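You operate a simulated robot arm through the tools that you are given. There is no shell and no other tool.

Carry out the task below with a simulated robot arm. There is one attempt and no reset: what you move stays moved.

Task
Unload the blow-off box into the CLEAN tray and switch the jet off.
Fine: shut the lid; park the carousel with pocket A at the white pointer. Set down upright: white housing.

Only the result counts: the job must be done as asked and must still hold three seconds after the hand-in. Knocking over, shifting, dropping, spilling or breaking anything else fails it. A push-on lid holds only when it is set on centred and level and pressed home; a screw cap is set on level and turned clockwise until tight.

Robot
A 6-joint arm with a two-finger gripper, fixed in place. Base frame: the origin is at the foot of the arm, x ahead of it, y to its left, z up; the work surface is at about z = 800. Units: mm, degrees, N and s.
With the tool pointing down near the work surface it reaches from about 360 to 860 mm from the base axis. Its first joint turns from -166.0 to 166.0 degrees. Payload 2.45 kg.
The TCP is the grasp point between the finger pads, 20 mm short of the fingertips. In the tool frame z runs along the fingers and y along their closing line. The gripper opens to 140 mm. The gripper's body begins 168 mm behind the TCP.
Orientation is that of the tool frame in the base frame, as a unit quaternion [w, x, y, z]. With the fingers straight down and closing along the base's y, the tool's x points along the base's -x, its y along +y and its z along -z.

Tools
- The arm moves only by the tool jog_arm. Its argument "series" is a list of rows, each an object of numbers (a shift or turn left out is 0, a gripper value left out holds the last): "tx", "ty", "tz": the shift along the tool's x, y, z in mm; "ax", "ay", "az": the turn, a rotation vector about the tool's x, y, z in degrees; "fingers": the closure, from 0 (fully open) to 1 (shut). In form: [{"tx": .., "ty": .., "tz": .., "ax": .., "ay": .., "az": .., "fingers": ..}, ...]. A call has 1 to 20 rows; each row shifts and turns the commanded pose from where the row before left it, along the tool's axes as they then stand. Rows are played at 5 a second. More than 50 mm and 8.6 degrees between two rows, or a gripper value outside its range, and nothing of the call is played. Where a pose cannot be reached the arm comes as near as it can. A force on the tool above 60 N (or 10 N above the force at the start of the call, whichever is more), or a blocked arm, ends the call early, and 0.2 s more pass. Each finger travels about 45 mm/s and halts on what it meets, pressing with about 45 N; the grip force reading is that of the motor and also rises with nothing between the fingers. The clock runs only during rows and for 0.2 s after the last one: add rows that do not move to give the fingers time. The reply holds the time, the measured pose of the TCP, the force on the tool along the base axes, the opening and the grip force, in the units named above and with some noise, with the torque about the TCP (base axes, N m) and any sound that the robot's microphone picked up.
- Cameras (640 x 400 px; columns grow to the right, rows downward): "scene" is fixed at [397.7, -502.3, 1409.4]; the picture's right is [-0.26, 0.97, 0.00], its down [0.74, 0.20, -0.64] and it looks along [-0.62, -0.16, -0.77] (base axes); focal length 214 px, centre (320, 200). "wrist" rides on the gripper at [78, 11, -209] in the tool frame; the picture's right is [-0.14, 0.99, 0.00], its down [-0.92, -0.13, -0.37] and it looks along [-0.36, -0.05, 0.93] (tool axes); focal length 280 px, centre (320, 200). There is no depth. A picture from a camera that has moved, and an enlarged one, comes with that camera's place and axes in the base frame and with its lens.
- grab_frame(camera): a new picture of that camera. It takes no simulated time.
- lift_body(by): slides the trunk up (or, below 0, down) by that many mm; the arm rides with it, the base frame stays. It gives what a move gives, with no picture.
- enlarge(camera, box): a new picture of the part [left, top, right, bottom] of that camera's present view, enlarged. It takes no simulated time.
- finish_job(): hands the job in; it is judged then, once.

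Places have to be worked out from the pictures, the camera data and where the tool is seen. Open the gripper and draw the arm clear of the work before you hand the job in, unless the task says otherwise.

The tools are called after "Call:" by a JSON object that holds its "api" and its "payload". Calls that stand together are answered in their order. jog_arm: Moves the arm, as the interface text tells. Its arguments: {"type":"object","properties":{"series":{"type":"array","items":{"type":"object","properties":{"tx":{"type":"number"},"ty":{"type":"number"},"tz":{"type":"number"},"ax":{"type":"number"},"ay":{"type":"number"},"az":{"type":"number"},"fingers":{"type":"number"}}}}},"required":["series"]} The other tools are called the same way: lift_body (by) slides the trunk up or down; grab_frame (camera) takes a picture; enlarge (camera, box) takes an enlarged picture of a part of a camera's view; finish_job () hands the job in.

At the start:

```text
clock: 0.0
ee_pos: [136.1, -585.7, 1230.5]
tool_rot: [0.0, 0.0, 1.0, -0.001]
wrist_force: [-0.2, -0.5, 1.1]
wrist_torque: [0.0, 0.01, 0.01]
grip_width: 139.9
grasp_force: 0.1
trunk travel left (down, up): [-100.0, 130.0]
```

scene: 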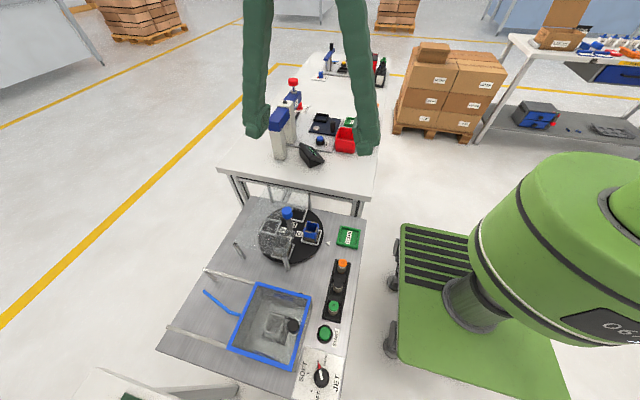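
wrist: 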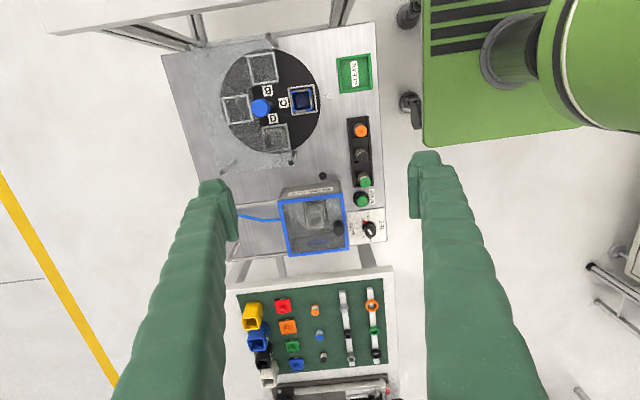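

The pictures show a bench with a carousel, a green CLEAN tray, a button strip, a blue-framed box with a lid and a jet knob. I'll enlarge them before moving anything.

Call:
{"api": "enlarge", "payload": {"camera": "scene", "box": [200, 260, 360, 400]}}

Call:
{"api": "enlarge", "payload": {"camera": "scene", "box": [220, 180, 380, 280]}}

Call:
{"api": "enlarge", "payload": {"camera": "wrist", "box": [160, 20, 400, 170]}}

Call:
{"api": "enlarge", "payload": {"camera": "wrist", "box": [220, 100, 400, 270]}}

```text
2.86 times, centred on (280, 330) of scene
camera zoom: at [397.7, -502.3, 1409.4], right [-0.26, 0.97, 0.0], down [0.74, 0.2, -0.64], along [-0.62, -0.16, -0.77], focal length 613 px, centre (434, -171)
```

zoom: 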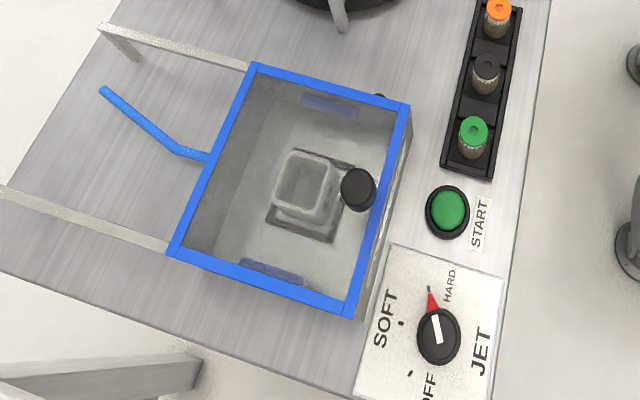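

```text
4.00 times, centred on (300, 230) of scene
camera zoom: at [397.7, -502.3, 1409.4], right [-0.26, 0.97, 0.0], down [0.74, 0.2, -0.64], along [-0.62, -0.16, -0.77], focal length 858 px, centre (400, 80)
```

zoom: 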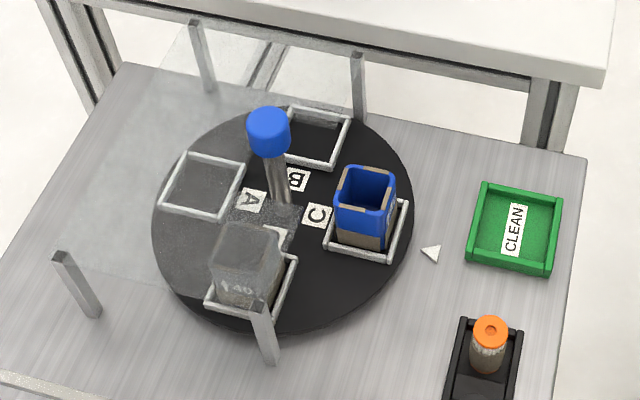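

```text
2.67 times, centred on (280, 95) of wrist
camera zoom: at [58.5, -574.4, 1439.4], right [0.14, 0.99, 0.0], down [0.92, -0.13, 0.37], along [0.36, -0.05, -0.93], focal length 748 px, centre (427, 480)
```

zoom: 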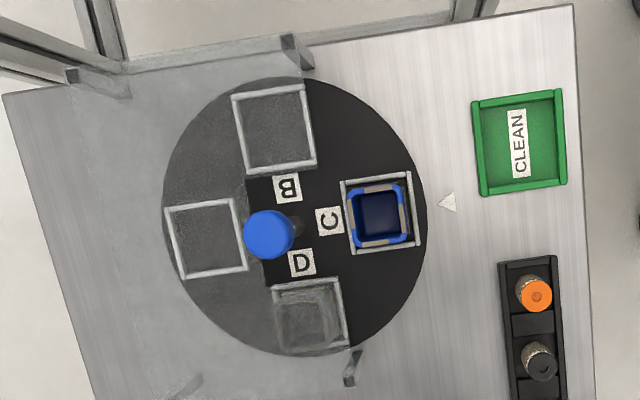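

```text
2.35 times, centred on (310, 185) of wrist
camera zoom: at [58.5, -574.4, 1439.4], right [0.14, 0.99, 0.0], down [0.92, -0.13, 0.37], along [0.36, -0.05, -0.93], focal length 660 px, centre (344, 235)
```

zoom: 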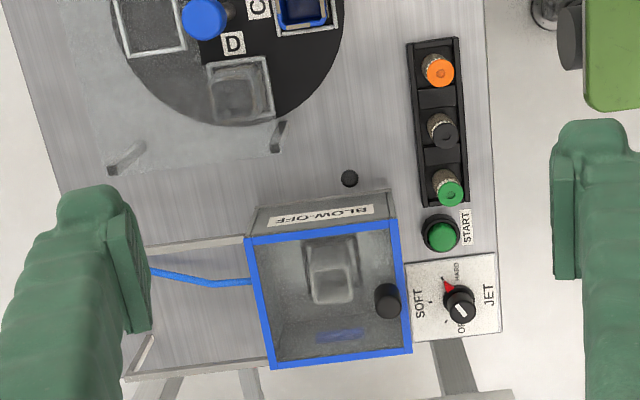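

The lid frame sits at about z=895, spanning x 264–399 and y -557 to -692, with its knob near (330,-573). The jet knob is near (392,-500), pointing to HARD. I'll bring the wrist camera nearer to check the lid and the jet knob.

Call:
{"api": "jog_arm", "payload": {"series": [{"tx": -33, "ty": 0, "tz": 26}, {"tx": -33, "ty": 0, "tz": 26}, {"tx": -33, "ty": 0, "tz": 26}, {"tx": -33, "ty": 0, "tz": 26}, {"tx": -33, "ty": 0, "tz": 26}]}}

Call:
{"api": "grab_frame", "payload": {"camera": "wrist"}}

Call:
{"api": "enlarge", "payload": {"camera": "wrist", "box": [200, 80, 440, 230]}}

```text
clock: 1.2
ee_pos: [302.5, -588.4, 1099.5]
tool_rot: [0.0, 0.0, 1.0, -0.001]
wrist_force: [-0.2, 0.2, 0.3]
wrist_torque: [0.03, 0.03, 0.02]
grip_width: 139.9
grasp_force: 0.1
trunk travel left (down, up): [-100.0, 130.0]
```

```text
taken
camera wrist: at [224.7, -575.9, 1308.1], right [0.14, 0.99, 0.0], down [0.92, -0.13, 0.37], along [0.36, -0.05, -0.93], focal length 280 px, centre (320, 200)
```

wrist: 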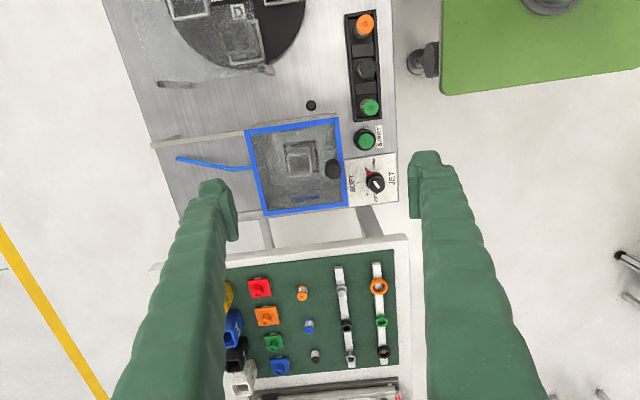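

```text
2.67 times, centred on (320, 155) of wrist
camera zoom: at [224.7, -575.9, 1308.1], right [0.14, 0.99, 0.0], down [0.92, -0.13, 0.37], along [0.36, -0.05, -0.93], focal length 748 px, centre (320, 320)
```

zoom: 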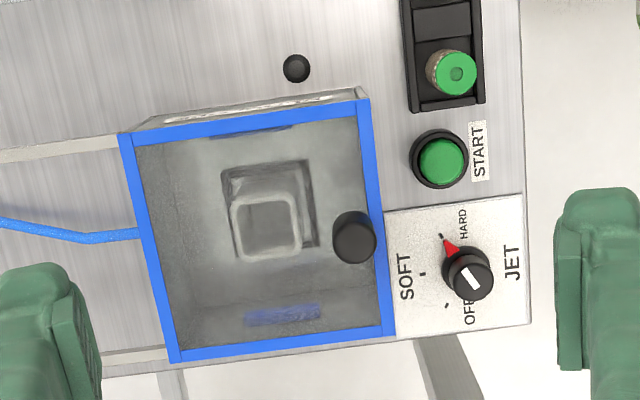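

From the three dial marks, the jet knob is centred near (394.5,-500), top at z≈837, on a panel at z≈811. OFF lies 120° counter-clockwise of HARD, seen from above. I'll move over it and pre-rotate the wrist by +60° with the fingers partly closed.

Call:
{"api": "jog_arm", "payload": {"series": [{"tx": -18.4, "ty": 17.7, "tz": 30}, {"tx": -18.4, "ty": 17.7, "tz": 30}, {"tx": -18.4, "ty": 17.7, "tz": 30}, {"tx": -18.4, "ty": 17.7, "tz": 30}, {"tx": -18.4, "ty": 17.7, "tz": 30}, {"az": 7.5, "fingers": 0.5}, {"az": 7.5}, {"az": 7.5}, {"az": 7.5}, {"az": 7.5}, {"az": 7.5}, {"az": 7.5}, {"az": 7.5}, {}]}}

Call:
{"api": "grab_frame", "payload": {"camera": "wrist"}}

Call:
{"api": "enlarge", "payload": {"camera": "scene", "box": [200, 260, 360, 400]}}

```text
clock: 4.2
ee_pos: [393.9, -496.8, 949.3]
tool_rot: [0.0, 0.501, 0.865, 0.0]
wrist_force: [0.9, -0.4, -0.3]
wrist_torque: [-0.04, -0.01, 0.03]
grip_width: 69.9
grasp_force: 0.0
trunk travel left (down, up): [-100.0, 130.0]
```

```text
taken
camera wrist: at [364.6, -424.0, 1159.4], right [0.93, 0.38, 0.0], down [0.35, -0.86, 0.37], along [0.14, -0.34, -0.93], focal length 280 px, centre (320, 200)
```

wrist: 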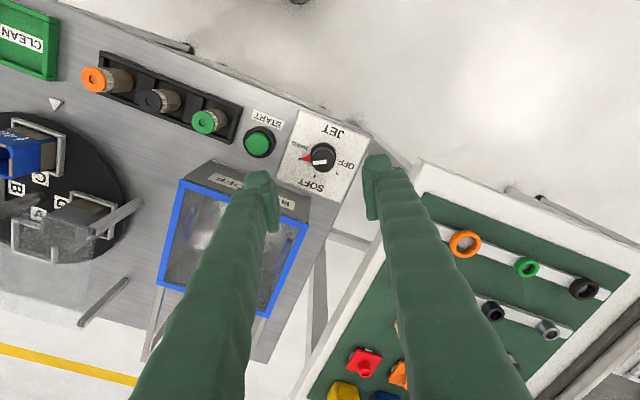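

```text
2.86 times, centred on (280, 330) of scene
camera zoom: at [397.7, -502.3, 1409.4], right [-0.26, 0.97, 0.0], down [0.74, 0.2, -0.64], along [-0.62, -0.16, -0.77], focal length 613 px, centre (434, -171)
```

zoom: 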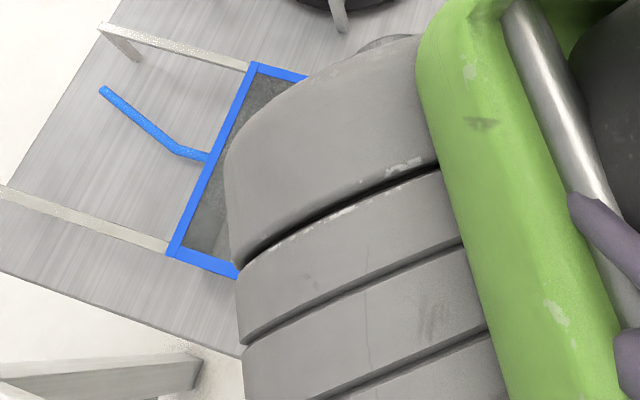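

The knob shows between the open fingers; I'll enlarge for a finer centring.

Call:
{"api": "enlarge", "payload": {"camera": "wrist", "box": [260, 100, 380, 210]}}

```text
3.64 times, centred on (320, 155) of wrist
camera zoom: at [364.6, -424.0, 1159.4], right [0.93, 0.38, 0.0], down [0.35, -0.86, 0.37], along [0.14, -0.34, -0.93], focal length 1020 px, centre (320, 364)
```

zoom: 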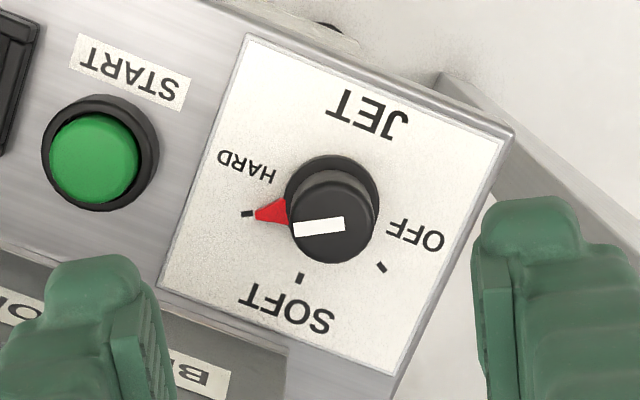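

The red pointer would be under a finger at this angle, so I'd rather grip across it. I'll check at this height that the wrist can turn to −130° from neutral, the end angle for that grip.

Call:
{"api": "jog_arm", "payload": {"series": [{"az": -8}, {"az": -8}, {"az": -8}, {"az": -8}, {"az": -8}, {"az": -8}, {"az": -8}, {"az": -8}, {"az": -8}, {"az": -8}, {"az": -8}, {"az": -8}, {"az": -8}, {"az": -8}, {"az": -8}, {"az": -8}, {"az": -8}, {"az": -8}, {"az": -8}, {"az": -8}]}}

Call:
{"api": "jog_arm", "payload": {"series": [{"az": -8}, {"az": -8}, {"az": -8}, {"az": -6}, {}]}}

Call:
{"api": "enlarge", "payload": {"camera": "wrist", "box": [240, 80, 400, 220]}}

```text
clock: 8.4
ee_pos: [394.3, -497.5, 951.1]
tool_rot: [-0.001, 0.767, -0.642, 0.0]
wrist_force: [-1.0, -0.5, -0.1]
wrist_torque: [0.0, -0.01, 0.0]
grip_width: 70.0
grasp_force: 0.1
trunk travel left (down, up): [-100.0, 130.0]
```

```text
clock: 9.6
ee_pos: [417.7, -469.3, 943.3]
tool_rot: [0.037, 0.897, -0.44, -0.013]
wrist_force: [0.2, -1.1, -0.4]
wrist_torque: [0.03, 0.01, -0.04]
grip_width: 69.9
grasp_force: 0.0
out of reach, approached as far as the arm can: row 3, 4
trunk travel left (down, up): [-100.0, 130.0]
```

```text
2.86 times, centred on (320, 150) of wrist
camera zoom: at [468.6, -526.4, 1154.1], right [-0.87, -0.5, 0.08], down [-0.44, 0.83, 0.35], along [-0.24, 0.27, -0.93], focal length 801 px, centre (320, 343)
```

zoom: 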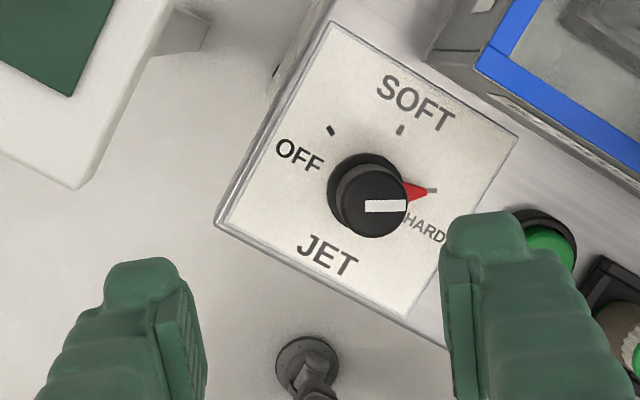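

The wrist reaches its limit near −116°, so I'll use the other side: grip at +150° from neutral and turn back to +30°. That puts the closing line across the pointer.

Call:
{"api": "jog_arm", "payload": {"series": [{"az": 8}, {"az": 8}, {"az": 8}, {"az": 8}, {"az": 8}, {"az": 8}, {"az": 8}, {"az": 8}, {"az": 8}, {"az": 8}, {"az": 8}, {"az": 8}, {"az": 8}, {"az": 8}, {"az": 8}, {"az": 8}, {"az": 8}, {"az": 8}, {"az": 8}, {"az": 8}]}}

Call:
{"api": "jog_arm", "payload": {"series": [{"az": 8}, {"az": 8}, {"az": 8}, {"az": 8}, {"az": 8}, {"az": 8}, {"az": 8}, {"az": 8}, {"az": 8}, {"az": 8}, {"az": 8}, {"az": 8}, {"az": 8}, {"az": 8}, {"az": 8}, {}]}}

Call:
{"api": "enlarge", "payload": {"camera": "wrist", "box": [240, 80, 400, 220]}}

```text
clock: 13.8
ee_pos: [416.5, -470.2, 943.7]
tool_rot: [-0.013, 0.271, 0.962, -0.02]
wrist_force: [0.1, -0.4, -1.0]
wrist_torque: [-0.01, 0.03, 0.02]
grip_width: 69.9
grasp_force: 0.0
trunk travel left (down, up): [-100.0, 130.0]
```

```text
clock: 17.2
ee_pos: [417.9, -469.4, 943.9]
tool_rot: [0.01, 0.969, 0.246, -0.021]
wrist_force: [-0.1, 0.5, -0.9]
wrist_torque: [-0.01, -0.01, 0.01]
grip_width: 69.8
grasp_force: 0.0
trunk travel left (down, up): [-100.0, 130.0]
```

```text
2.86 times, centred on (320, 150) of wrist
camera zoom: at [497.8, -434.9, 1149.9], right [0.35, -0.94, 0.02], down [-0.86, -0.31, 0.41], along [-0.38, -0.16, -0.91], focal length 801 px, centre (320, 343)
```

zoom: 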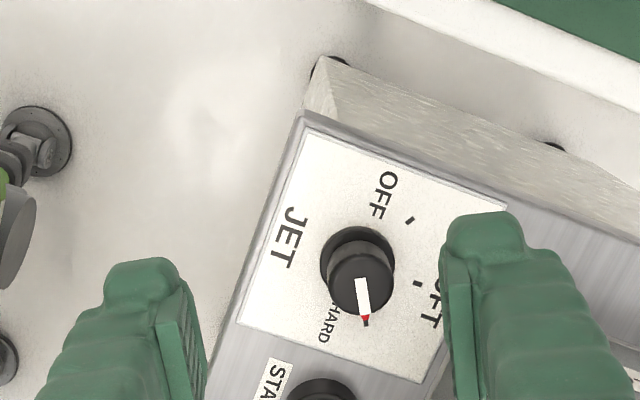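

The commanded pose picked up a slight tilt from the limit. I'll correct it (ax 0.5°, ay 2.6°), centre over the knob and lower part way, then look.

Call:
{"api": "jog_arm", "payload": {"series": [{"ax": 0.52, "ay": 2.61}, {"tx": -15.6, "ty": 6.3}, {"tx": -15.7, "ty": 6.4}, {"tz": 20}, {"tz": 20}, {"tz": 20}, {}]}}

Call:
{"api": "grab_frame", "payload": {"camera": "wrist"}}

Call:
{"api": "enlarge", "payload": {"camera": "wrist", "box": [240, 100, 400, 240]}}

```text
clock: 18.8
ee_pos: [394.6, -498.6, 883.8]
tool_rot: [0.001, 0.969, 0.247, 0.0]
wrist_force: [0.3, 0.5, 0.6]
wrist_torque: [0.08, 0.01, -0.01]
grip_width: 70.0
grasp_force: 0.1
trunk travel left (down, up): [-100.0, 130.0]
```

```text
taken
camera wrist: at [468.3, -468.5, 1093.0], right [0.35, -0.94, 0.0], down [-0.87, -0.33, 0.37], along [-0.34, -0.13, -0.93], focal length 280 px, centre (320, 200)
```

wrist: 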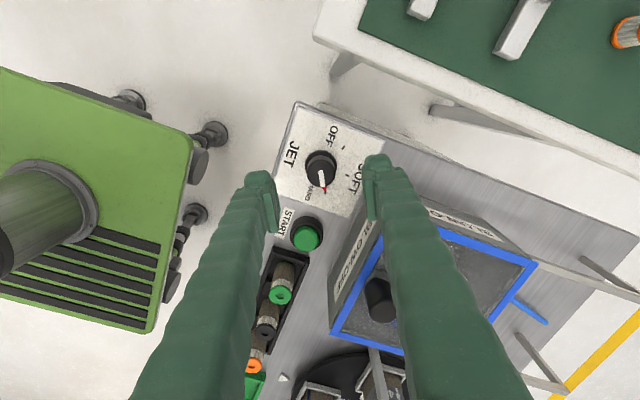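

```text
2.86 times, centred on (320, 170) of wrist
camera zoom: at [468.3, -468.5, 1093.0], right [0.35, -0.94, 0.0], down [-0.87, -0.33, 0.37], along [-0.34, -0.13, -0.93], focal length 801 px, centre (320, 286)
```

zoom: 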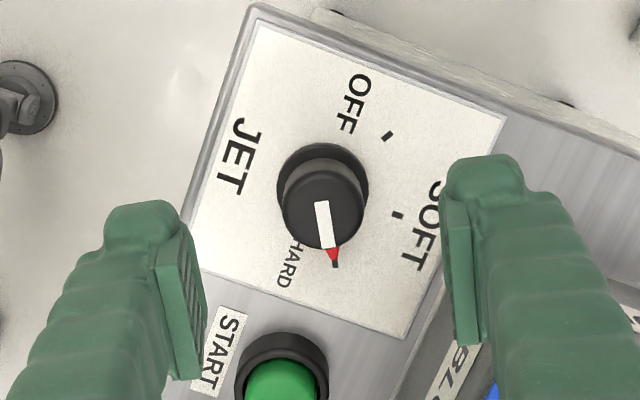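

The knob's averaged centre is about (397.5,-496). I'll shift 3 mm, lower to a TCP z of about 840 and close on it.

Call:
{"api": "jog_arm", "payload": {"series": [{"tx": 3, "ty": -0.5, "tz": 15}, {"tz": 15}, {"tz": 14}, {}, {"fingers": 0.7}, {"fingers": 0.85}, {"fingers": 0.85}, {"fingers": 0.85}, {}, {}]}}

Call:
{"api": "grab_frame", "payload": {"camera": "wrist"}}

```text
clock: 21.0
ee_pos: [399.3, -496.0, 839.3]
tool_rot: [0.003, 0.969, 0.247, 0.001]
wrist_force: [9.6, -15.7, -0.9]
wrist_torque: [-0.18, -0.12, 0.01]
grip_width: 26.7
grasp_force: 45.2
trunk travel left (down, up): [-100.0, 130.0]
```

```text
taken
camera wrist: at [472.3, -467.2, 1049.3], right [0.35, -0.94, 0.01], down [-0.87, -0.33, 0.37], along [-0.34, -0.13, -0.93], focal length 280 px, centre (320, 200)
```

wrist: 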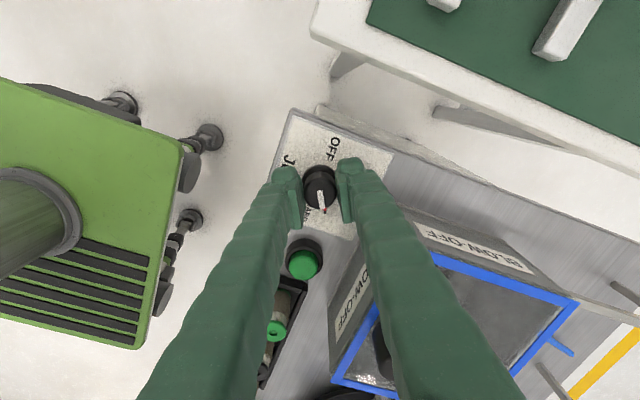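

The knob is gripped (26.7 mm), with about 18 N of side load along tool +y. I'll nudge that way to relieve it.

Call:
{"api": "jog_arm", "payload": {"series": [{"ty": 1}, {}]}}

```text
clock: 21.6
ee_pos: [398.3, -496.2, 840.3]
tool_rot: [0.001, 0.969, 0.247, 0.0]
wrist_force: [10.7, -15.1, 2.4]
wrist_torque: [-0.16, -0.13, 0.04]
grip_width: 26.7
grasp_force: 44.8
trunk travel left (down, up): [-100.0, 130.0]
```

The force barely changed; I'll nudge 2 mm more to see how it responds.

Call:
{"api": "jog_arm", "payload": {"series": [{"ty": 1}, {"ty": 1}, {}]}}

```text
clock: 22.4
ee_pos: [399.0, -496.3, 842.1]
tool_rot: [0.001, 0.969, 0.247, 0.0]
wrist_force: [8.7, -6.5, 11.4]
wrist_torque: [-0.01, -0.07, 0.02]
grip_width: 26.5
grasp_force: 44.9
trunk travel left (down, up): [-100.0, 130.0]
```

Side load is down to about 11 N. I'll start turning counter-clockwise, 30° first, and watch the readings.

Call:
{"api": "jog_arm", "payload": {"series": [{"az": -6}, {"az": -6}, {"az": -6}, {"az": -6}, {"az": -6}, {}]}}

Call:
{"api": "enlarge", "payload": {"camera": "wrist", "box": [240, 100, 400, 240]}}

```text
clock: 23.8
ee_pos: [398.8, -495.2, 840.0]
tool_rot: [0.001, 0.872, 0.49, 0.0]
wrist_force: [-2.1, -1.5, 3.3]
wrist_torque: [0.05, 0.02, 0.03]
grip_width: 26.6
grasp_force: 44.9
trunk travel left (down, up): [-100.0, 130.0]
```

```text
2.86 times, centred on (320, 170) of wrist
camera zoom: at [448.6, -434.6, 1049.1], right [0.77, -0.63, 0.0], down [-0.59, -0.72, 0.37], along [-0.23, -0.29, -0.93], focal length 801 px, centre (320, 286)
```

zoom: 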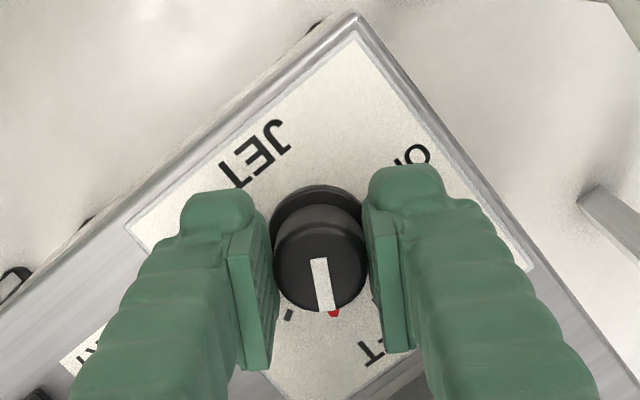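

The pointer turns with the gripper and the forces are small. I'll turn another 90°.

Call:
{"api": "jog_arm", "payload": {"series": [{"az": -6}, {"az": -6}, {"az": -6}, {"az": -6}, {"az": -6}, {"az": -6}, {"az": -6}, {"az": -6}, {"az": -6}, {"az": -6}, {"az": -6}, {"az": -6}, {"az": -6}, {"az": -6}, {"az": -6}, {}]}}

Call:
{"api": "enlarge", "payload": {"camera": "wrist", "box": [240, 100, 400, 240]}}

```text
clock: 27.2
ee_pos: [399.6, -497.2, 840.6]
tool_rot: [0.002, 0.27, 0.963, -0.001]
wrist_force: [-25.2, -4.1, -10.8]
wrist_torque: [-0.1, 0.09, -0.22]
grip_width: 26.6
grasp_force: 44.7
trunk travel left (down, up): [-100.0, 130.0]
```

```text
2.86 times, centred on (320, 170) of wrist
camera zoom: at [337.3, -446.7, 1049.0], right [0.63, 0.77, 0.0], down [0.72, -0.59, 0.37], along [0.29, -0.23, -0.93], focal length 801 px, centre (320, 286)
```

zoom: 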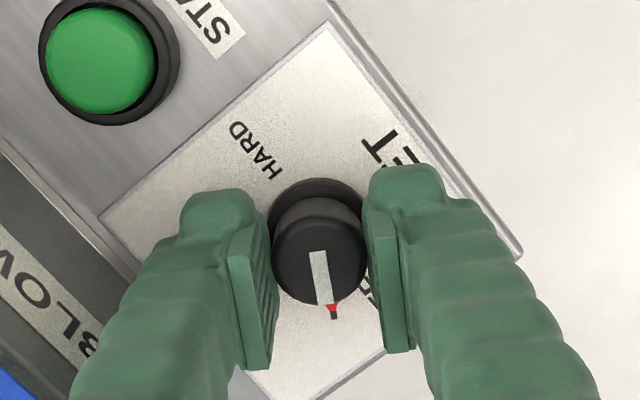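

The pointer now lines up with a mark, the OFF one by geometry. A small reaction torque suggests a stop or detent. I'll release, rise and check.

Call:
{"api": "jog_arm", "payload": {"series": [{"fingers": 0.65}, {"fingers": 0.5}, {}, {"tz": -20}, {"tz": -40}, {"tz": -40}, {}]}}

Call:
{"api": "enlarge", "payload": {"camera": "wrist", "box": [240, 80, 400, 220]}}

```text
clock: 28.8
ee_pos: [398.8, -496.6, 941.1]
tool_rot: [0.001, 0.271, 0.963, -0.001]
wrist_force: [0.3, -0.3, -0.1]
wrist_torque: [-0.04, -0.01, 0.02]
grip_width: 70.1
grasp_force: 0.1
trunk travel left (down, up): [-100.0, 130.0]
```

```text
2.86 times, centred on (320, 150) of wrist
camera zoom: at [337.3, -446.4, 1149.0], right [0.63, 0.77, 0.0], down [0.72, -0.59, 0.37], along [0.29, -0.23, -0.93], focal length 801 px, centre (320, 343)
```

zoom: 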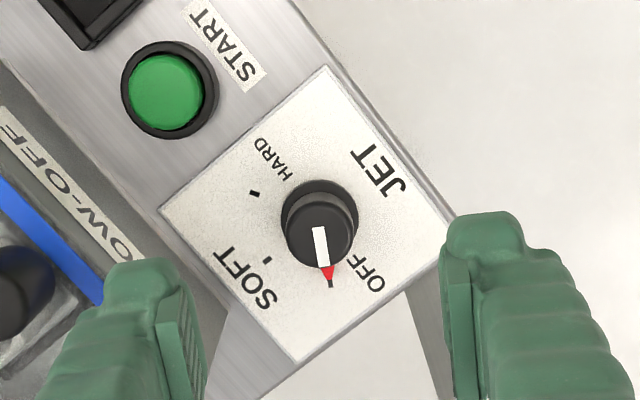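

The pointer is on OFF. Next I'll go back to neutral yaw and look closely at the lid and its rails.

Call:
{"api": "jog_arm", "payload": {"series": [{"az": -7.85, "fingers": 0}, {"az": -7.85}, {"az": -7.85}, {"az": -7.85}, {"tz": -40}, {"tz": -40}, {"tx": 40, "ty": -40}, {"tx": 40, "ty": -40}, {"tx": 40, "ty": -40}, {}]}}

Call:
{"api": "grab_frame", "payload": {"camera": "wrist"}}

Call:
{"api": "enlarge", "payload": {"camera": "wrist", "box": [200, 120, 440, 270]}}

Call:
{"api": "grab_frame", "payload": {"camera": "scene"}}

```text
refused: row 7 steps farther than a row can; nothing moved
```

```text
taken
camera wrist: at [337.3, -446.4, 1149.0], right [0.63, 0.77, 0.0], down [0.72, -0.59, 0.37], along [0.29, -0.23, -0.93], focal length 280 px, centre (320, 200)
```

wrist: 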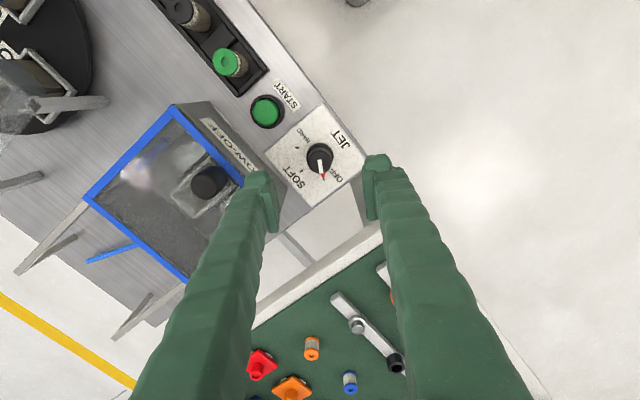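

```text
2.67 times, centred on (320, 195) of wrist
camera zoom: at [337.3, -446.4, 1149.0], right [0.63, 0.77, 0.0], down [0.72, -0.59, 0.37], along [0.29, -0.23, -0.93], focal length 748 px, centre (320, 213)
```

zoom: 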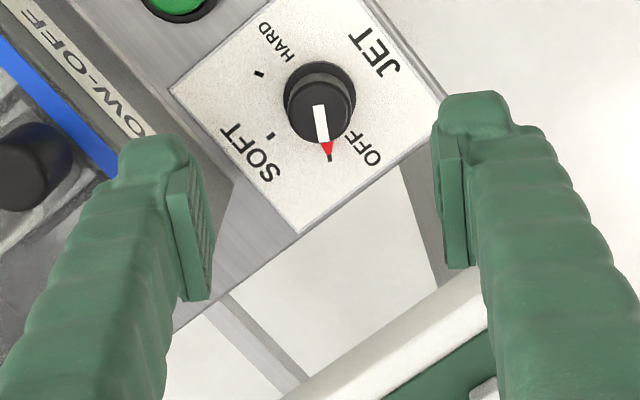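

```text
taken
```

scene: 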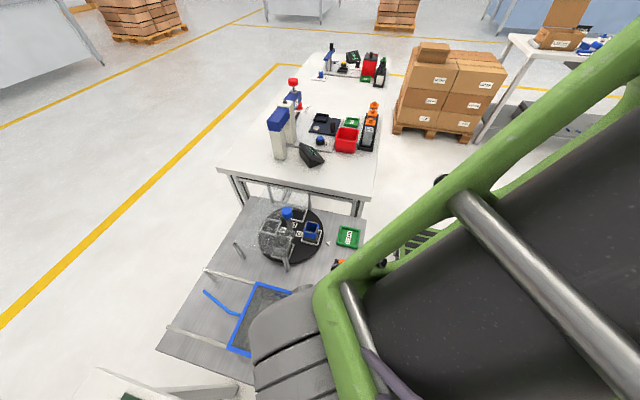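

That move was refused because the diagonal step was over 50 mm. I'll send it again with smaller steps.

Call:
{"api": "jog_arm", "payload": {"series": [{"az": -7.85, "fingers": 0}, {"az": -7.85}, {"az": -7.85}, {"az": -7.85}, {"tz": -40}, {"tz": -40}, {"tx": 31, "ty": -31}, {"tx": 31, "ty": -31}, {"tx": 31, "ty": -31}, {"tx": 31, "ty": -31}, {}]}}

Call:
{"api": "grab_frame", "payload": {"camera": "wrist"}}

Call:
{"api": "enlarge", "payload": {"camera": "wrist", "box": [200, 120, 440, 270]}}

Call:
{"api": "grab_frame", "payload": {"camera": "scene"}}

```text
clock: 31.2
ee_pos: [274.9, -619.6, 1020.5]
tool_rot: [0.002, 0.0, 1.0, -0.001]
wrist_force: [0.5, 0.2, -0.5]
wrist_torque: [-0.01, -0.05, 0.01]
grip_width: 140.1
grasp_force: 0.0
trunk travel left (down, up): [-100.0, 130.0]
```

```text
taken
camera wrist: at [197.1, -609.8, 1229.6], right [0.14, 0.99, 0.0], down [0.92, -0.13, 0.37], along [0.37, -0.05, -0.93], focal length 280 px, centre (320, 200)
```

wrist: 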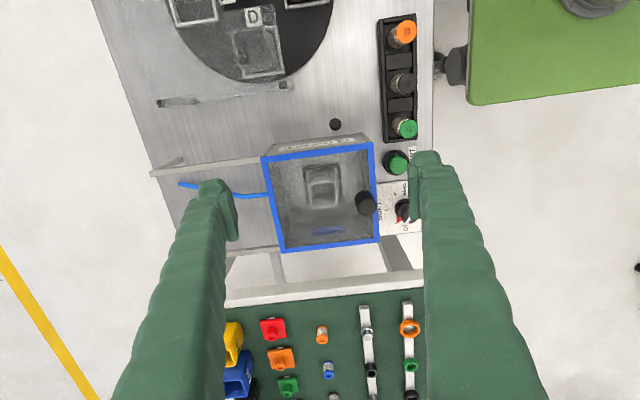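

```text
2.67 times, centred on (320, 195) of wrist
camera zoom: at [197.1, -609.8, 1229.6], right [0.14, 0.99, 0.0], down [0.92, -0.13, 0.37], along [0.37, -0.05, -0.93], focal length 748 px, centre (320, 213)
```

zoom: 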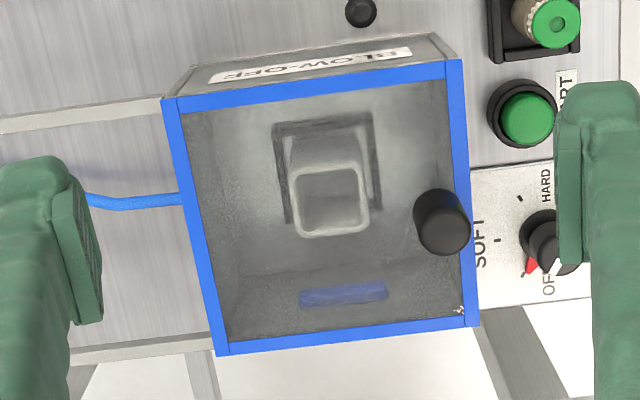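

```text
taken
```

scene: 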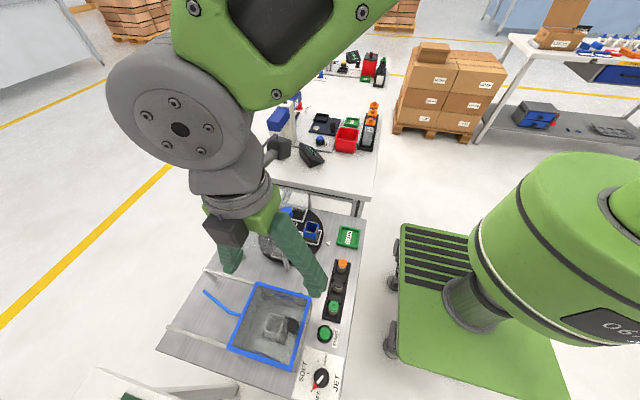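

The lid frame lines up with two support rails running toward -y, so it looks like a sliding lid with its grip knob at the +y edge. I'll move above the knob at about (331,-573) to locate it better.

Call:
{"api": "jog_arm", "payload": {"series": [{"tx": -28, "ty": 23, "tz": 15}, {"tx": -28, "ty": 23, "tz": 15}, {"tz": 15, "fingers": 0.5}, {}, {}, {}]}}

Call:
{"api": "grab_frame", "payload": {"camera": "wrist"}}

Call:
{"api": "enlarge", "payload": {"camera": "wrist", "box": [240, 120, 400, 260]}}

Call:
{"api": "enlarge", "payload": {"camera": "scene", "box": [200, 260, 360, 400]}}

```text
clock: 32.6
ee_pos: [331.0, -574.8, 974.9]
tool_rot: [0.001, 0.0, 1.0, -0.001]
wrist_force: [-0.3, -1.2, -0.3]
wrist_torque: [0.0, -0.06, 0.02]
grip_width: 70.0
grasp_force: 0.1
trunk travel left (down, up): [-100.0, 130.0]
```

```text
taken
camera wrist: at [252.5, -564.1, 1183.7], right [0.14, 0.99, 0.0], down [0.92, -0.13, 0.37], along [0.37, -0.05, -0.93], focal length 280 px, centre (320, 200)
```

wrist: 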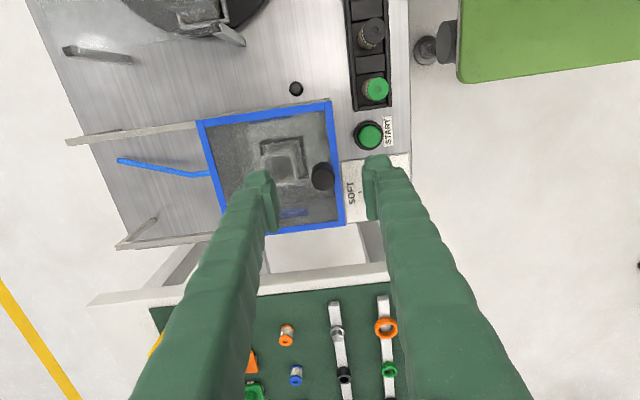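

```text
2.86 times, centred on (320, 190) of wrist
camera zoom: at [252.5, -564.1, 1183.7], right [0.14, 0.99, 0.0], down [0.92, -0.13, 0.37], along [0.37, -0.05, -0.93], focal length 801 px, centre (320, 229)
```

zoom: 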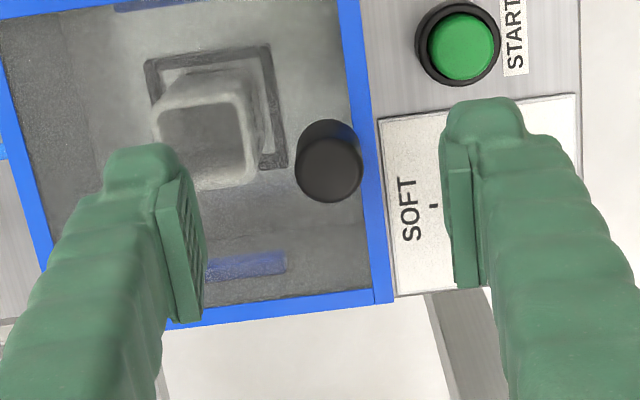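

```text
2.86 times, centred on (280, 330) of scene
camera zoom: at [397.7, -502.3, 1409.4], right [-0.26, 0.97, 0.0], down [0.74, 0.2, -0.64], along [-0.62, -0.16, -0.77], focal length 613 px, centre (434, -171)
```

zoom: 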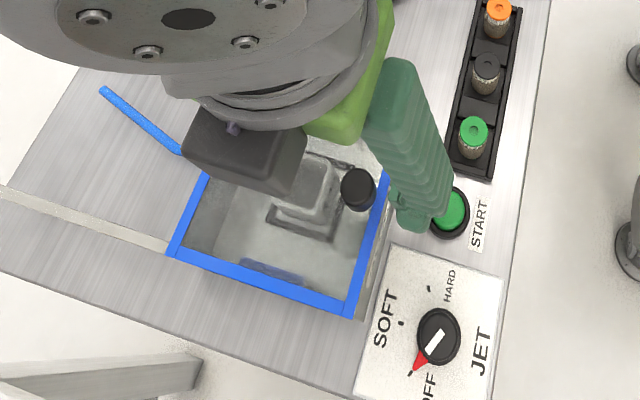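

The lid knob is at about (332.5,-571.5), roughly 22 mm across, with its top near z 925. I'll lower to TCP z≈923 and grip it.

Call:
{"api": "jog_arm", "payload": {"series": [{"tx": -1.5, "ty": 3.3, "tz": 20}, {"tz": 20}, {"tz": 12}, {}, {"fingers": 0.7}, {"fingers": 0.9}, {}, {}, {}, {}]}}

Call:
{"api": "grab_frame", "payload": {"camera": "wrist"}}

```text
clock: 34.8
ee_pos: [333.2, -571.4, 924.1]
tool_rot: [0.001, 0.0, 1.0, -0.001]
wrist_force: [-0.9, -8.0, -0.6]
wrist_torque: [-0.1, -0.03, 0.0]
grip_width: 22.6
grasp_force: 44.4
trunk travel left (down, up): [-100.0, 130.0]
```

```text
taken
camera wrist: at [254.6, -561.2, 1132.5], right [0.14, 0.99, 0.0], down [0.92, -0.13, 0.37], along [0.37, -0.05, -0.93], focal length 280 px, centre (320, 200)
```

wrist: 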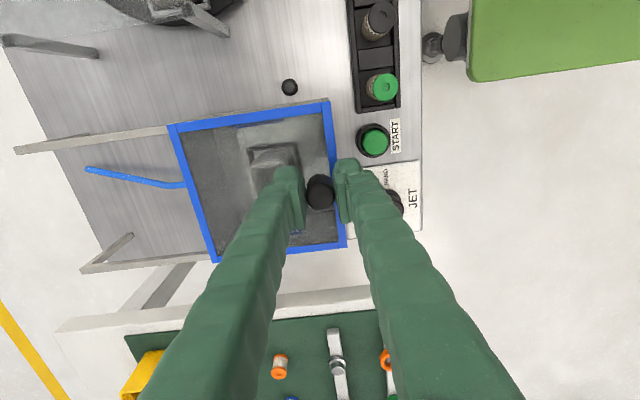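

The lid knob is gripped at 22.6 mm. I'll try a small 15 mm slide toward -y and watch the force.

Call:
{"api": "jog_arm", "payload": {"series": [{"ty": -3}, {"ty": -4}, {"ty": -4}, {"ty": -4}, {}]}}

Call:
{"api": "grab_frame", "payload": {"camera": "wrist"}}

```text
clock: 36.0
ee_pos: [333.5, -586.7, 924.3]
tool_rot: [0.001, 0.0, 1.0, -0.001]
wrist_force: [-0.1, 0.0, 0.7]
wrist_torque: [-0.03, 0.02, 0.01]
grip_width: 22.7
grasp_force: 45.2
trunk travel left (down, up): [-100.0, 130.0]
```

```text
taken
camera wrist: at [254.7, -575.6, 1132.6], right [0.14, 0.99, 0.0], down [0.92, -0.13, 0.37], along [0.37, -0.05, -0.93], focal length 280 px, centre (320, 200)
```

wrist: 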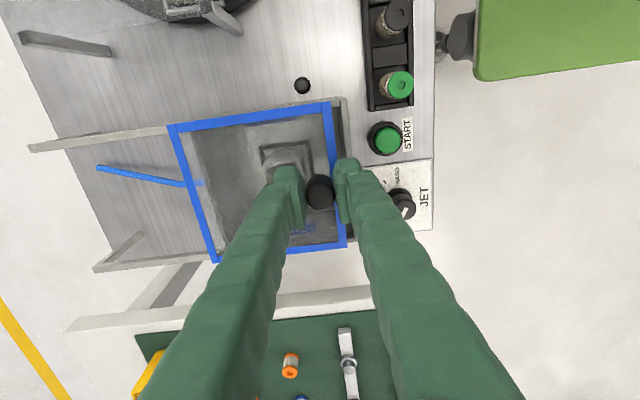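

The lid slides freely. I'll open it about 113 mm more, staying on the rails.

Call:
{"api": "jog_arm", "payload": {"series": [{"ty": -10}, {"ty": -10}, {"ty": -10}, {"ty": -10}, {"ty": -10}, {"ty": -10}, {"ty": -10}, {"ty": -10}, {"ty": -10}, {"ty": -10}, {"ty": -8}, {"ty": -5}, {}]}}

Call:
{"api": "grab_frame", "payload": {"camera": "wrist"}}

```text
clock: 38.8
ee_pos: [332.2, -698.7, 923.3]
tool_rot: [0.0, 0.0, 1.0, -0.001]
wrist_force: [0.7, 0.5, -1.2]
wrist_torque: [0.0, 0.16, 0.02]
grip_width: 22.5
grasp_force: 45.1
trunk travel left (down, up): [-100.0, 130.0]
```

```text
taken
camera wrist: at [254.8, -687.5, 1132.6], right [0.14, 0.99, 0.0], down [0.92, -0.13, 0.37], along [0.37, -0.05, -0.93], focal length 280 px, centre (320, 200)
```

wrist: 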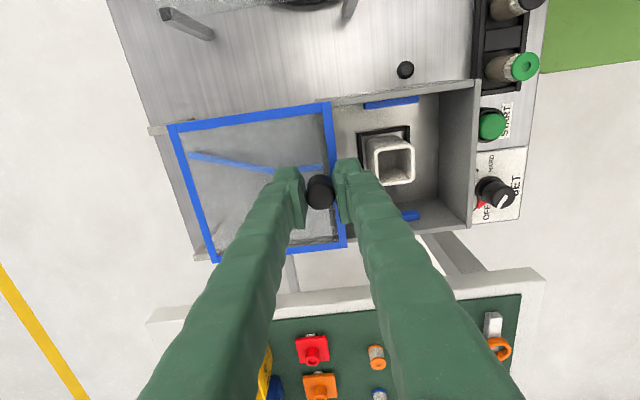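

The box is open and a square hollow white housing stands inside. I'll release the knob, rise and look at it.

Call:
{"api": "jog_arm", "payload": {"series": [{"fingers": 0.7}, {"fingers": 0.55}, {}, {"tz": -20}, {"tz": -40}, {"tz": -40}, {"ty": 40}, {"ty": 30, "tx": 30, "fingers": 0.2}, {"tx": 30}, {}]}}

Call:
{"api": "grab_frame", "payload": {"camera": "wrist"}}

Call:
{"api": "enlarge", "payload": {"camera": "wrist", "box": [240, 100, 400, 240]}}

Call:
{"api": "enlarge", "payload": {"camera": "scene", "box": [200, 260, 360, 400]}}

```text
clock: 41.0
ee_pos: [273.6, -628.5, 1023.8]
tool_rot: [0.001, -0.001, 1.0, -0.001]
wrist_force: [0.4, 0.3, 0.2]
wrist_torque: [0.03, -0.03, 0.0]
grip_width: 112.1
grasp_force: 0.0
trunk travel left (down, up): [-100.0, 130.0]
```

```text
taken
camera wrist: at [194.5, -616.8, 1231.9], right [0.14, 0.99, 0.0], down [0.92, -0.13, 0.37], along [0.37, -0.05, -0.93], focal length 280 px, centre (320, 200)
```

wrist: 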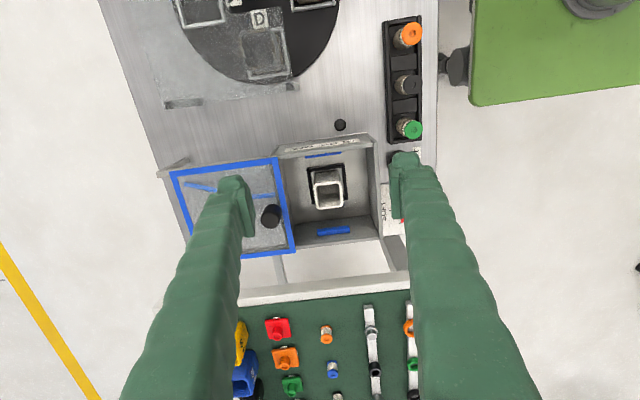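

```text
2.86 times, centred on (320, 170) of wrist
camera zoom: at [194.5, -616.8, 1231.9], right [0.14, 0.99, 0.0], down [0.92, -0.13, 0.37], along [0.37, -0.05, -0.93], focal length 801 px, centre (320, 286)
```

zoom: 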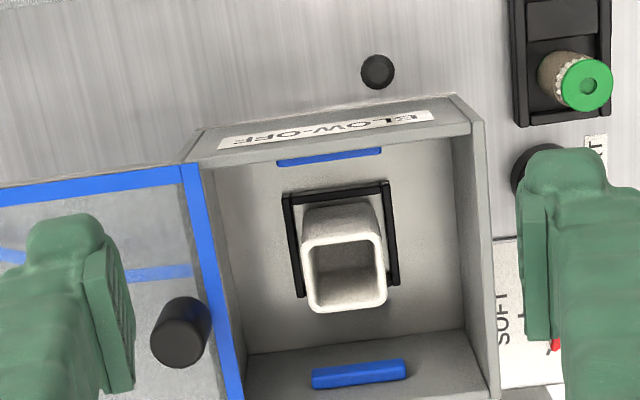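

```text
2.86 times, centred on (280, 330) of scene
camera zoom: at [397.7, -502.3, 1409.4], right [-0.26, 0.97, 0.0], down [0.74, 0.2, -0.64], along [-0.62, -0.16, -0.77], focal length 613 px, centre (434, -171)
```

zoom: 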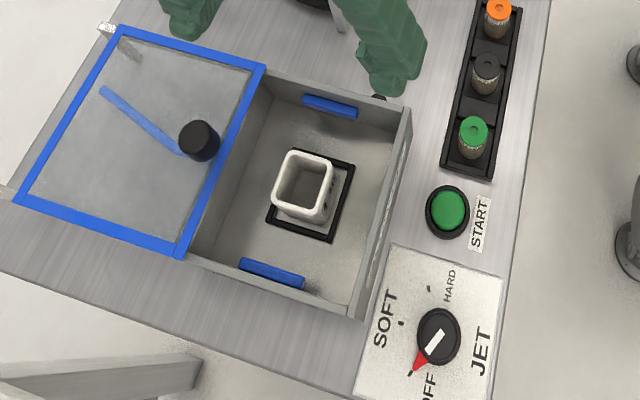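

Triangulating from both cameras puts the white housing's rim at about (333,-625), z≈862. It is about 40 mm square, upright in a black nest. I'll position above it with a 60 mm opening and check the alignment.

Call:
{"api": "jog_arm", "payload": {"series": [{"tx": -30, "ty": 2, "fingers": 0.55}, {"tx": -29.4, "ty": 1.5}, {"tz": 30}, {"tz": 30}, {"tz": 20}, {}, {}]}}

Call:
{"api": "enlarge", "payload": {"camera": "wrist", "box": [240, 120, 400, 260]}}

```text
clock: 42.6
ee_pos: [332.7, -626.3, 945.3]
tool_rot: [0.001, 0.0, 1.0, -0.001]
wrist_force: [-1.1, 0.4, 0.2]
wrist_torque: [-0.02, -0.01, 0.01]
grip_width: 63.1
grasp_force: 0.0
trunk travel left (down, up): [-100.0, 130.0]
```

```text
2.86 times, centred on (320, 190) of wrist
camera zoom: at [254.9, -614.9, 1152.8], right [0.14, 0.99, 0.0], down [0.92, -0.13, 0.37], along [0.37, -0.05, -0.93], focal length 801 px, centre (320, 229)
```

zoom: 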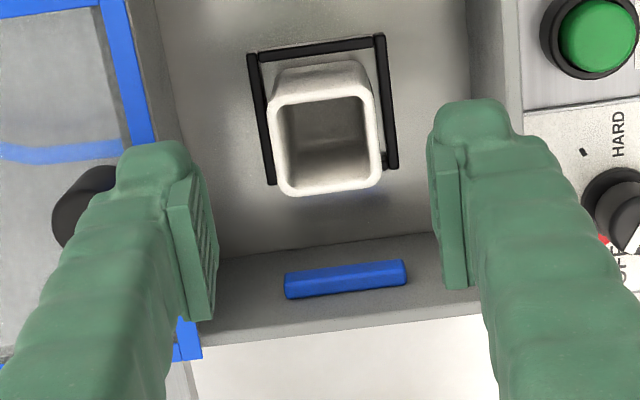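

The rim centre now reads (335,-625), within 2 mm of the tool. I'll fine-shift, lower to TCP z≈848 and close on the housing.

Call:
{"api": "jog_arm", "payload": {"series": [{"tx": -1.5, "ty": 1.3, "tz": 25}, {"tz": 25}, {"tz": 25}, {"tz": 22}, {}, {"fingers": 0.65}, {"fingers": 0.75}, {}, {}, {}]}}

Call:
{"api": "enlarge", "payload": {"camera": "wrist", "box": [240, 120, 400, 260]}}

```text
clock: 43.4
ee_pos: [333.8, -637.9, 894.1]
tool_rot: [0.005, 0.001, 1.0, -0.017]
wrist_force: [-12.1, 2.4, 30.5]
wrist_torque: [-1.59, 0.54, -0.73]
grip_width: 64.0
grasp_force: 0.9
trunk travel left (down, up): [-100.0, 130.0]
stopped in row 3: the force on the tool passed its limit at 74 N (the readings are from after the stop); the commanded pose is now the measured one
```

```text
2.86 times, centred on (320, 190) of wrist
camera zoom: at [253.2, -620.1, 1102.0], right [0.14, 0.99, -0.03], down [0.92, -0.12, 0.38], along [0.38, -0.08, -0.92], focal length 801 px, centre (320, 229)
```

zoom: 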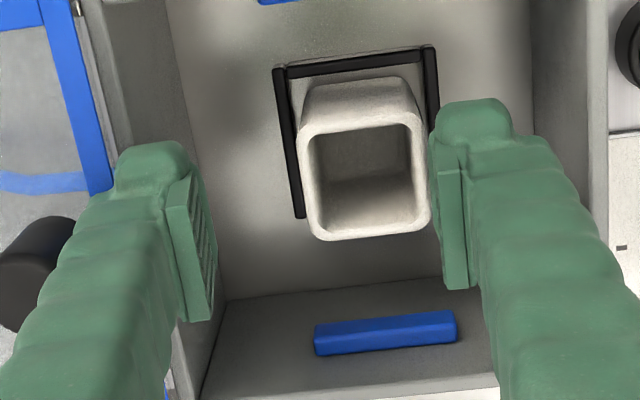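

Contact stopped the move at TCP z≈894 and the tool was pushed about 12 mm toward -y. Before moving again I need to see what was touched.

Call:
{"api": "grab_frame", "payload": {"camera": "scene"}}

Call:
{"api": "enlarge", "payload": {"camera": "scene", "box": [200, 240, 360, 400]}}

Call:
{"api": "grab_frame", "payload": {"camera": "wrist"}}

```text
taken
```

scene: 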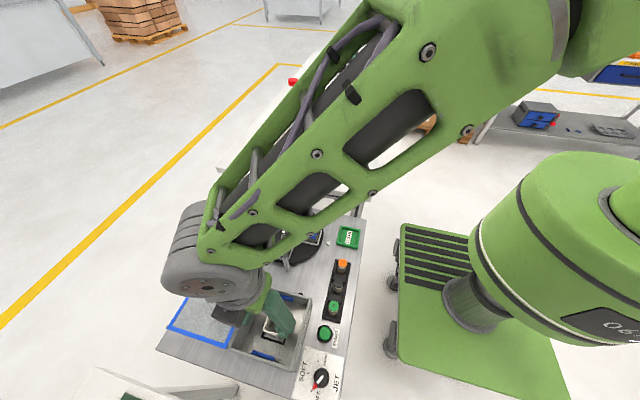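

```text
2.50 times, centred on (280, 320) of scene
camera zoom: at [397.7, -502.3, 1409.4], right [-0.26, 0.97, 0.0], down [0.74, 0.2, -0.64], along [-0.62, -0.16, -0.77], focal length 536 px, centre (420, -100)
```

zoom: 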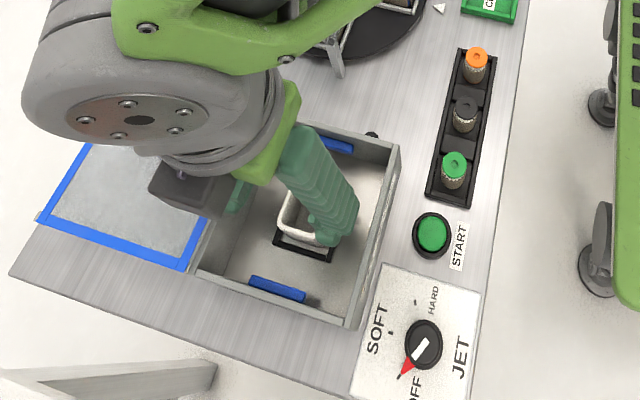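

```text
taken
camera wrist: at [253.2, -620.1, 1102.0], right [0.14, 0.99, -0.03], down [0.92, -0.12, 0.38], along [0.38, -0.08, -0.92], focal length 280 px, centre (320, 200)
```

wrist: 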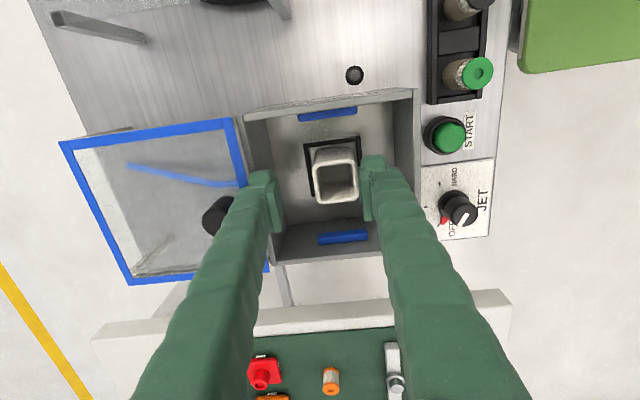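

The contact torque places the hit about 55 mm to the -y side. The left finger landed on the top of the box's -y wall, because the interior is only about 100 mm wide (y -672 to -573). I'll rise, level the tool and check that the lid didn't move.

Call:
{"api": "jog_arm", "payload": {"series": [{"tz": -10}, {"tz": -20}, {"tz": -30}, {"tz": -30}, {"ax": -1.95, "ay": 0.57}, {"ty": 12}, {"tx": 30}, {"tx": 30}, {}]}}

Call:
{"api": "enlarge", "payload": {"camera": "wrist", "box": [220, 100, 420, 240]}}

Call:
{"api": "enlarge", "payload": {"camera": "scene", "box": [200, 260, 360, 400]}}

```text
clock: 45.4
ee_pos: [274.7, -622.2, 978.8]
tool_rot: [0.0, 0.001, 1.0, 0.004]
wrist_force: [0.4, 1.1, 0.1]
wrist_torque: [0.01, 0.03, 0.0]
grip_width: 63.1
grasp_force: 0.0
trunk travel left (down, up): [-100.0, 130.0]
```

```text
2.86 times, centred on (320, 170) of wrist
camera zoom: at [196.8, -612.4, 1187.1], right [0.14, 0.99, 0.01], down [0.92, -0.13, 0.37], along [0.36, -0.04, -0.93], focal length 801 px, centre (320, 286)
```

zoom: 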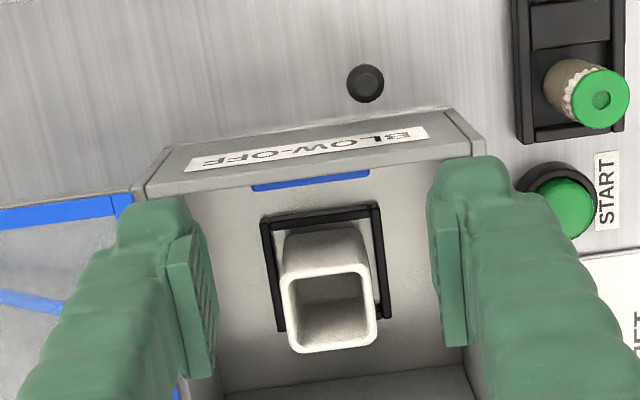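

```text
2.86 times, centred on (280, 330) of scene
camera zoom: at [397.7, -502.3, 1409.4], right [-0.26, 0.97, 0.0], down [0.74, 0.2, -0.64], along [-0.62, -0.16, -0.77], focal length 613 px, centre (434, -171)
```

zoom: 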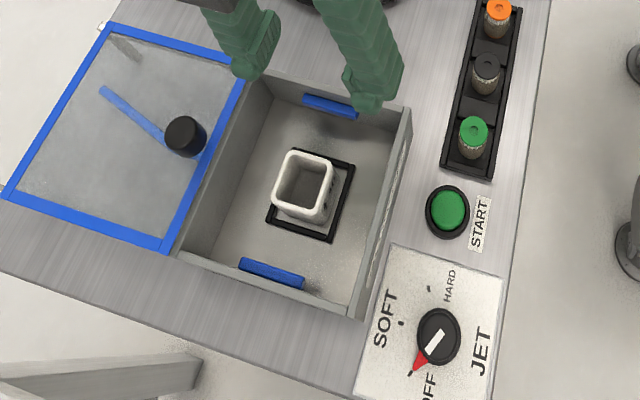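

The housing is untouched. The lid was pushed about 14 mm further open but is still on its rails, with -y wall clearance now a bit larger. I'll level the tool, narrow the opening to 53 mm and re-centre at (334.5,-625).

Call:
{"api": "jog_arm", "payload": {"series": [{"ax": 0.45, "fingers": 0.62}, {"tx": -30, "ty": -1.5}, {"tx": -30, "ty": -1.5}, {"tz": 20}, {"tz": 20}, {}, {}]}}

Call:
{"api": "enlarge", "payload": {"camera": "wrist", "box": [240, 120, 400, 260]}}

```text
clock: 47.0
ee_pos: [334.7, -622.0, 939.7]
tool_rot: [-0.002, 0.001, 1.0, 0.001]
wrist_force: [0.1, 0.1, 0.5]
wrist_torque: [0.01, -0.03, -0.01]
grip_width: 53.0
grasp_force: 0.0
trunk travel left (down, up): [-100.0, 130.0]
```

```text
2.86 times, centred on (320, 190) of wrist
camera zoom: at [257.1, -612.0, 1148.1], right [0.14, 0.99, 0.0], down [0.92, -0.13, 0.37], along [0.36, -0.05, -0.93], focal length 801 px, centre (320, 229)
```

zoom: 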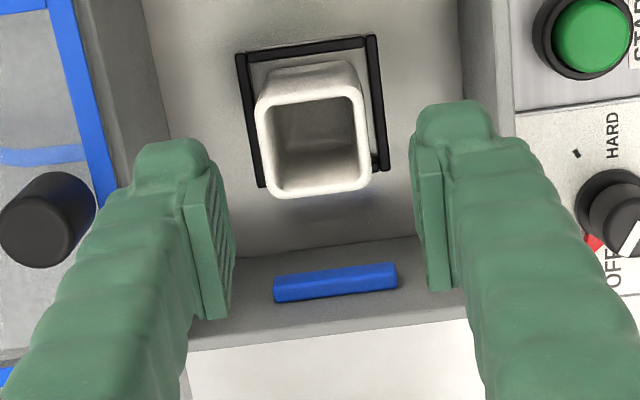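

The rim centre is at (335,-626) and the tool at y=-622, so I'll shift 3.6 mm to -y and lower in small steps.

Call:
{"api": "jog_arm", "payload": {"series": [{"tx": -0.5, "ty": -3.6}, {"tz": 18}, {"tz": 18}, {"tz": 14}, {}]}}

Call:
{"api": "enlarge", "payload": {"camera": "wrist", "box": [240, 120, 400, 260]}}

```text
clock: 48.2
ee_pos: [334.7, -627.2, 890.0]
tool_rot: [-0.001, 0.0, 1.0, 0.001]
wrist_force: [0.5, -0.3, 0.3]
wrist_torque: [0.02, -0.03, 0.0]
grip_width: 53.1
grasp_force: 0.0
trunk travel left (down, up): [-100.0, 130.0]
```

```text
2.86 times, centred on (320, 190) of wrist
camera zoom: at [257.4, -615.6, 1099.2], right [0.14, 0.99, 0.0], down [0.92, -0.13, 0.37], along [0.36, -0.05, -0.93], focal length 801 px, centre (320, 229)
```

zoom: 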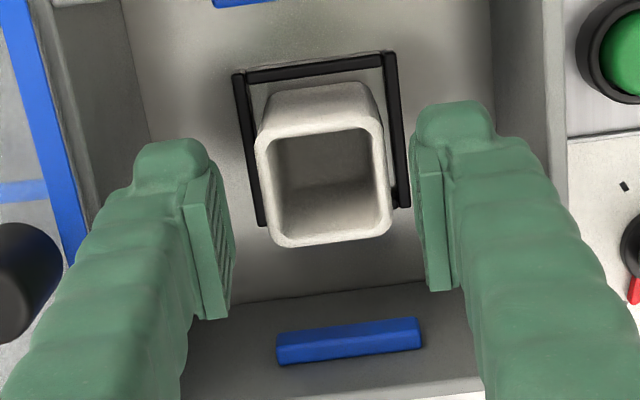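

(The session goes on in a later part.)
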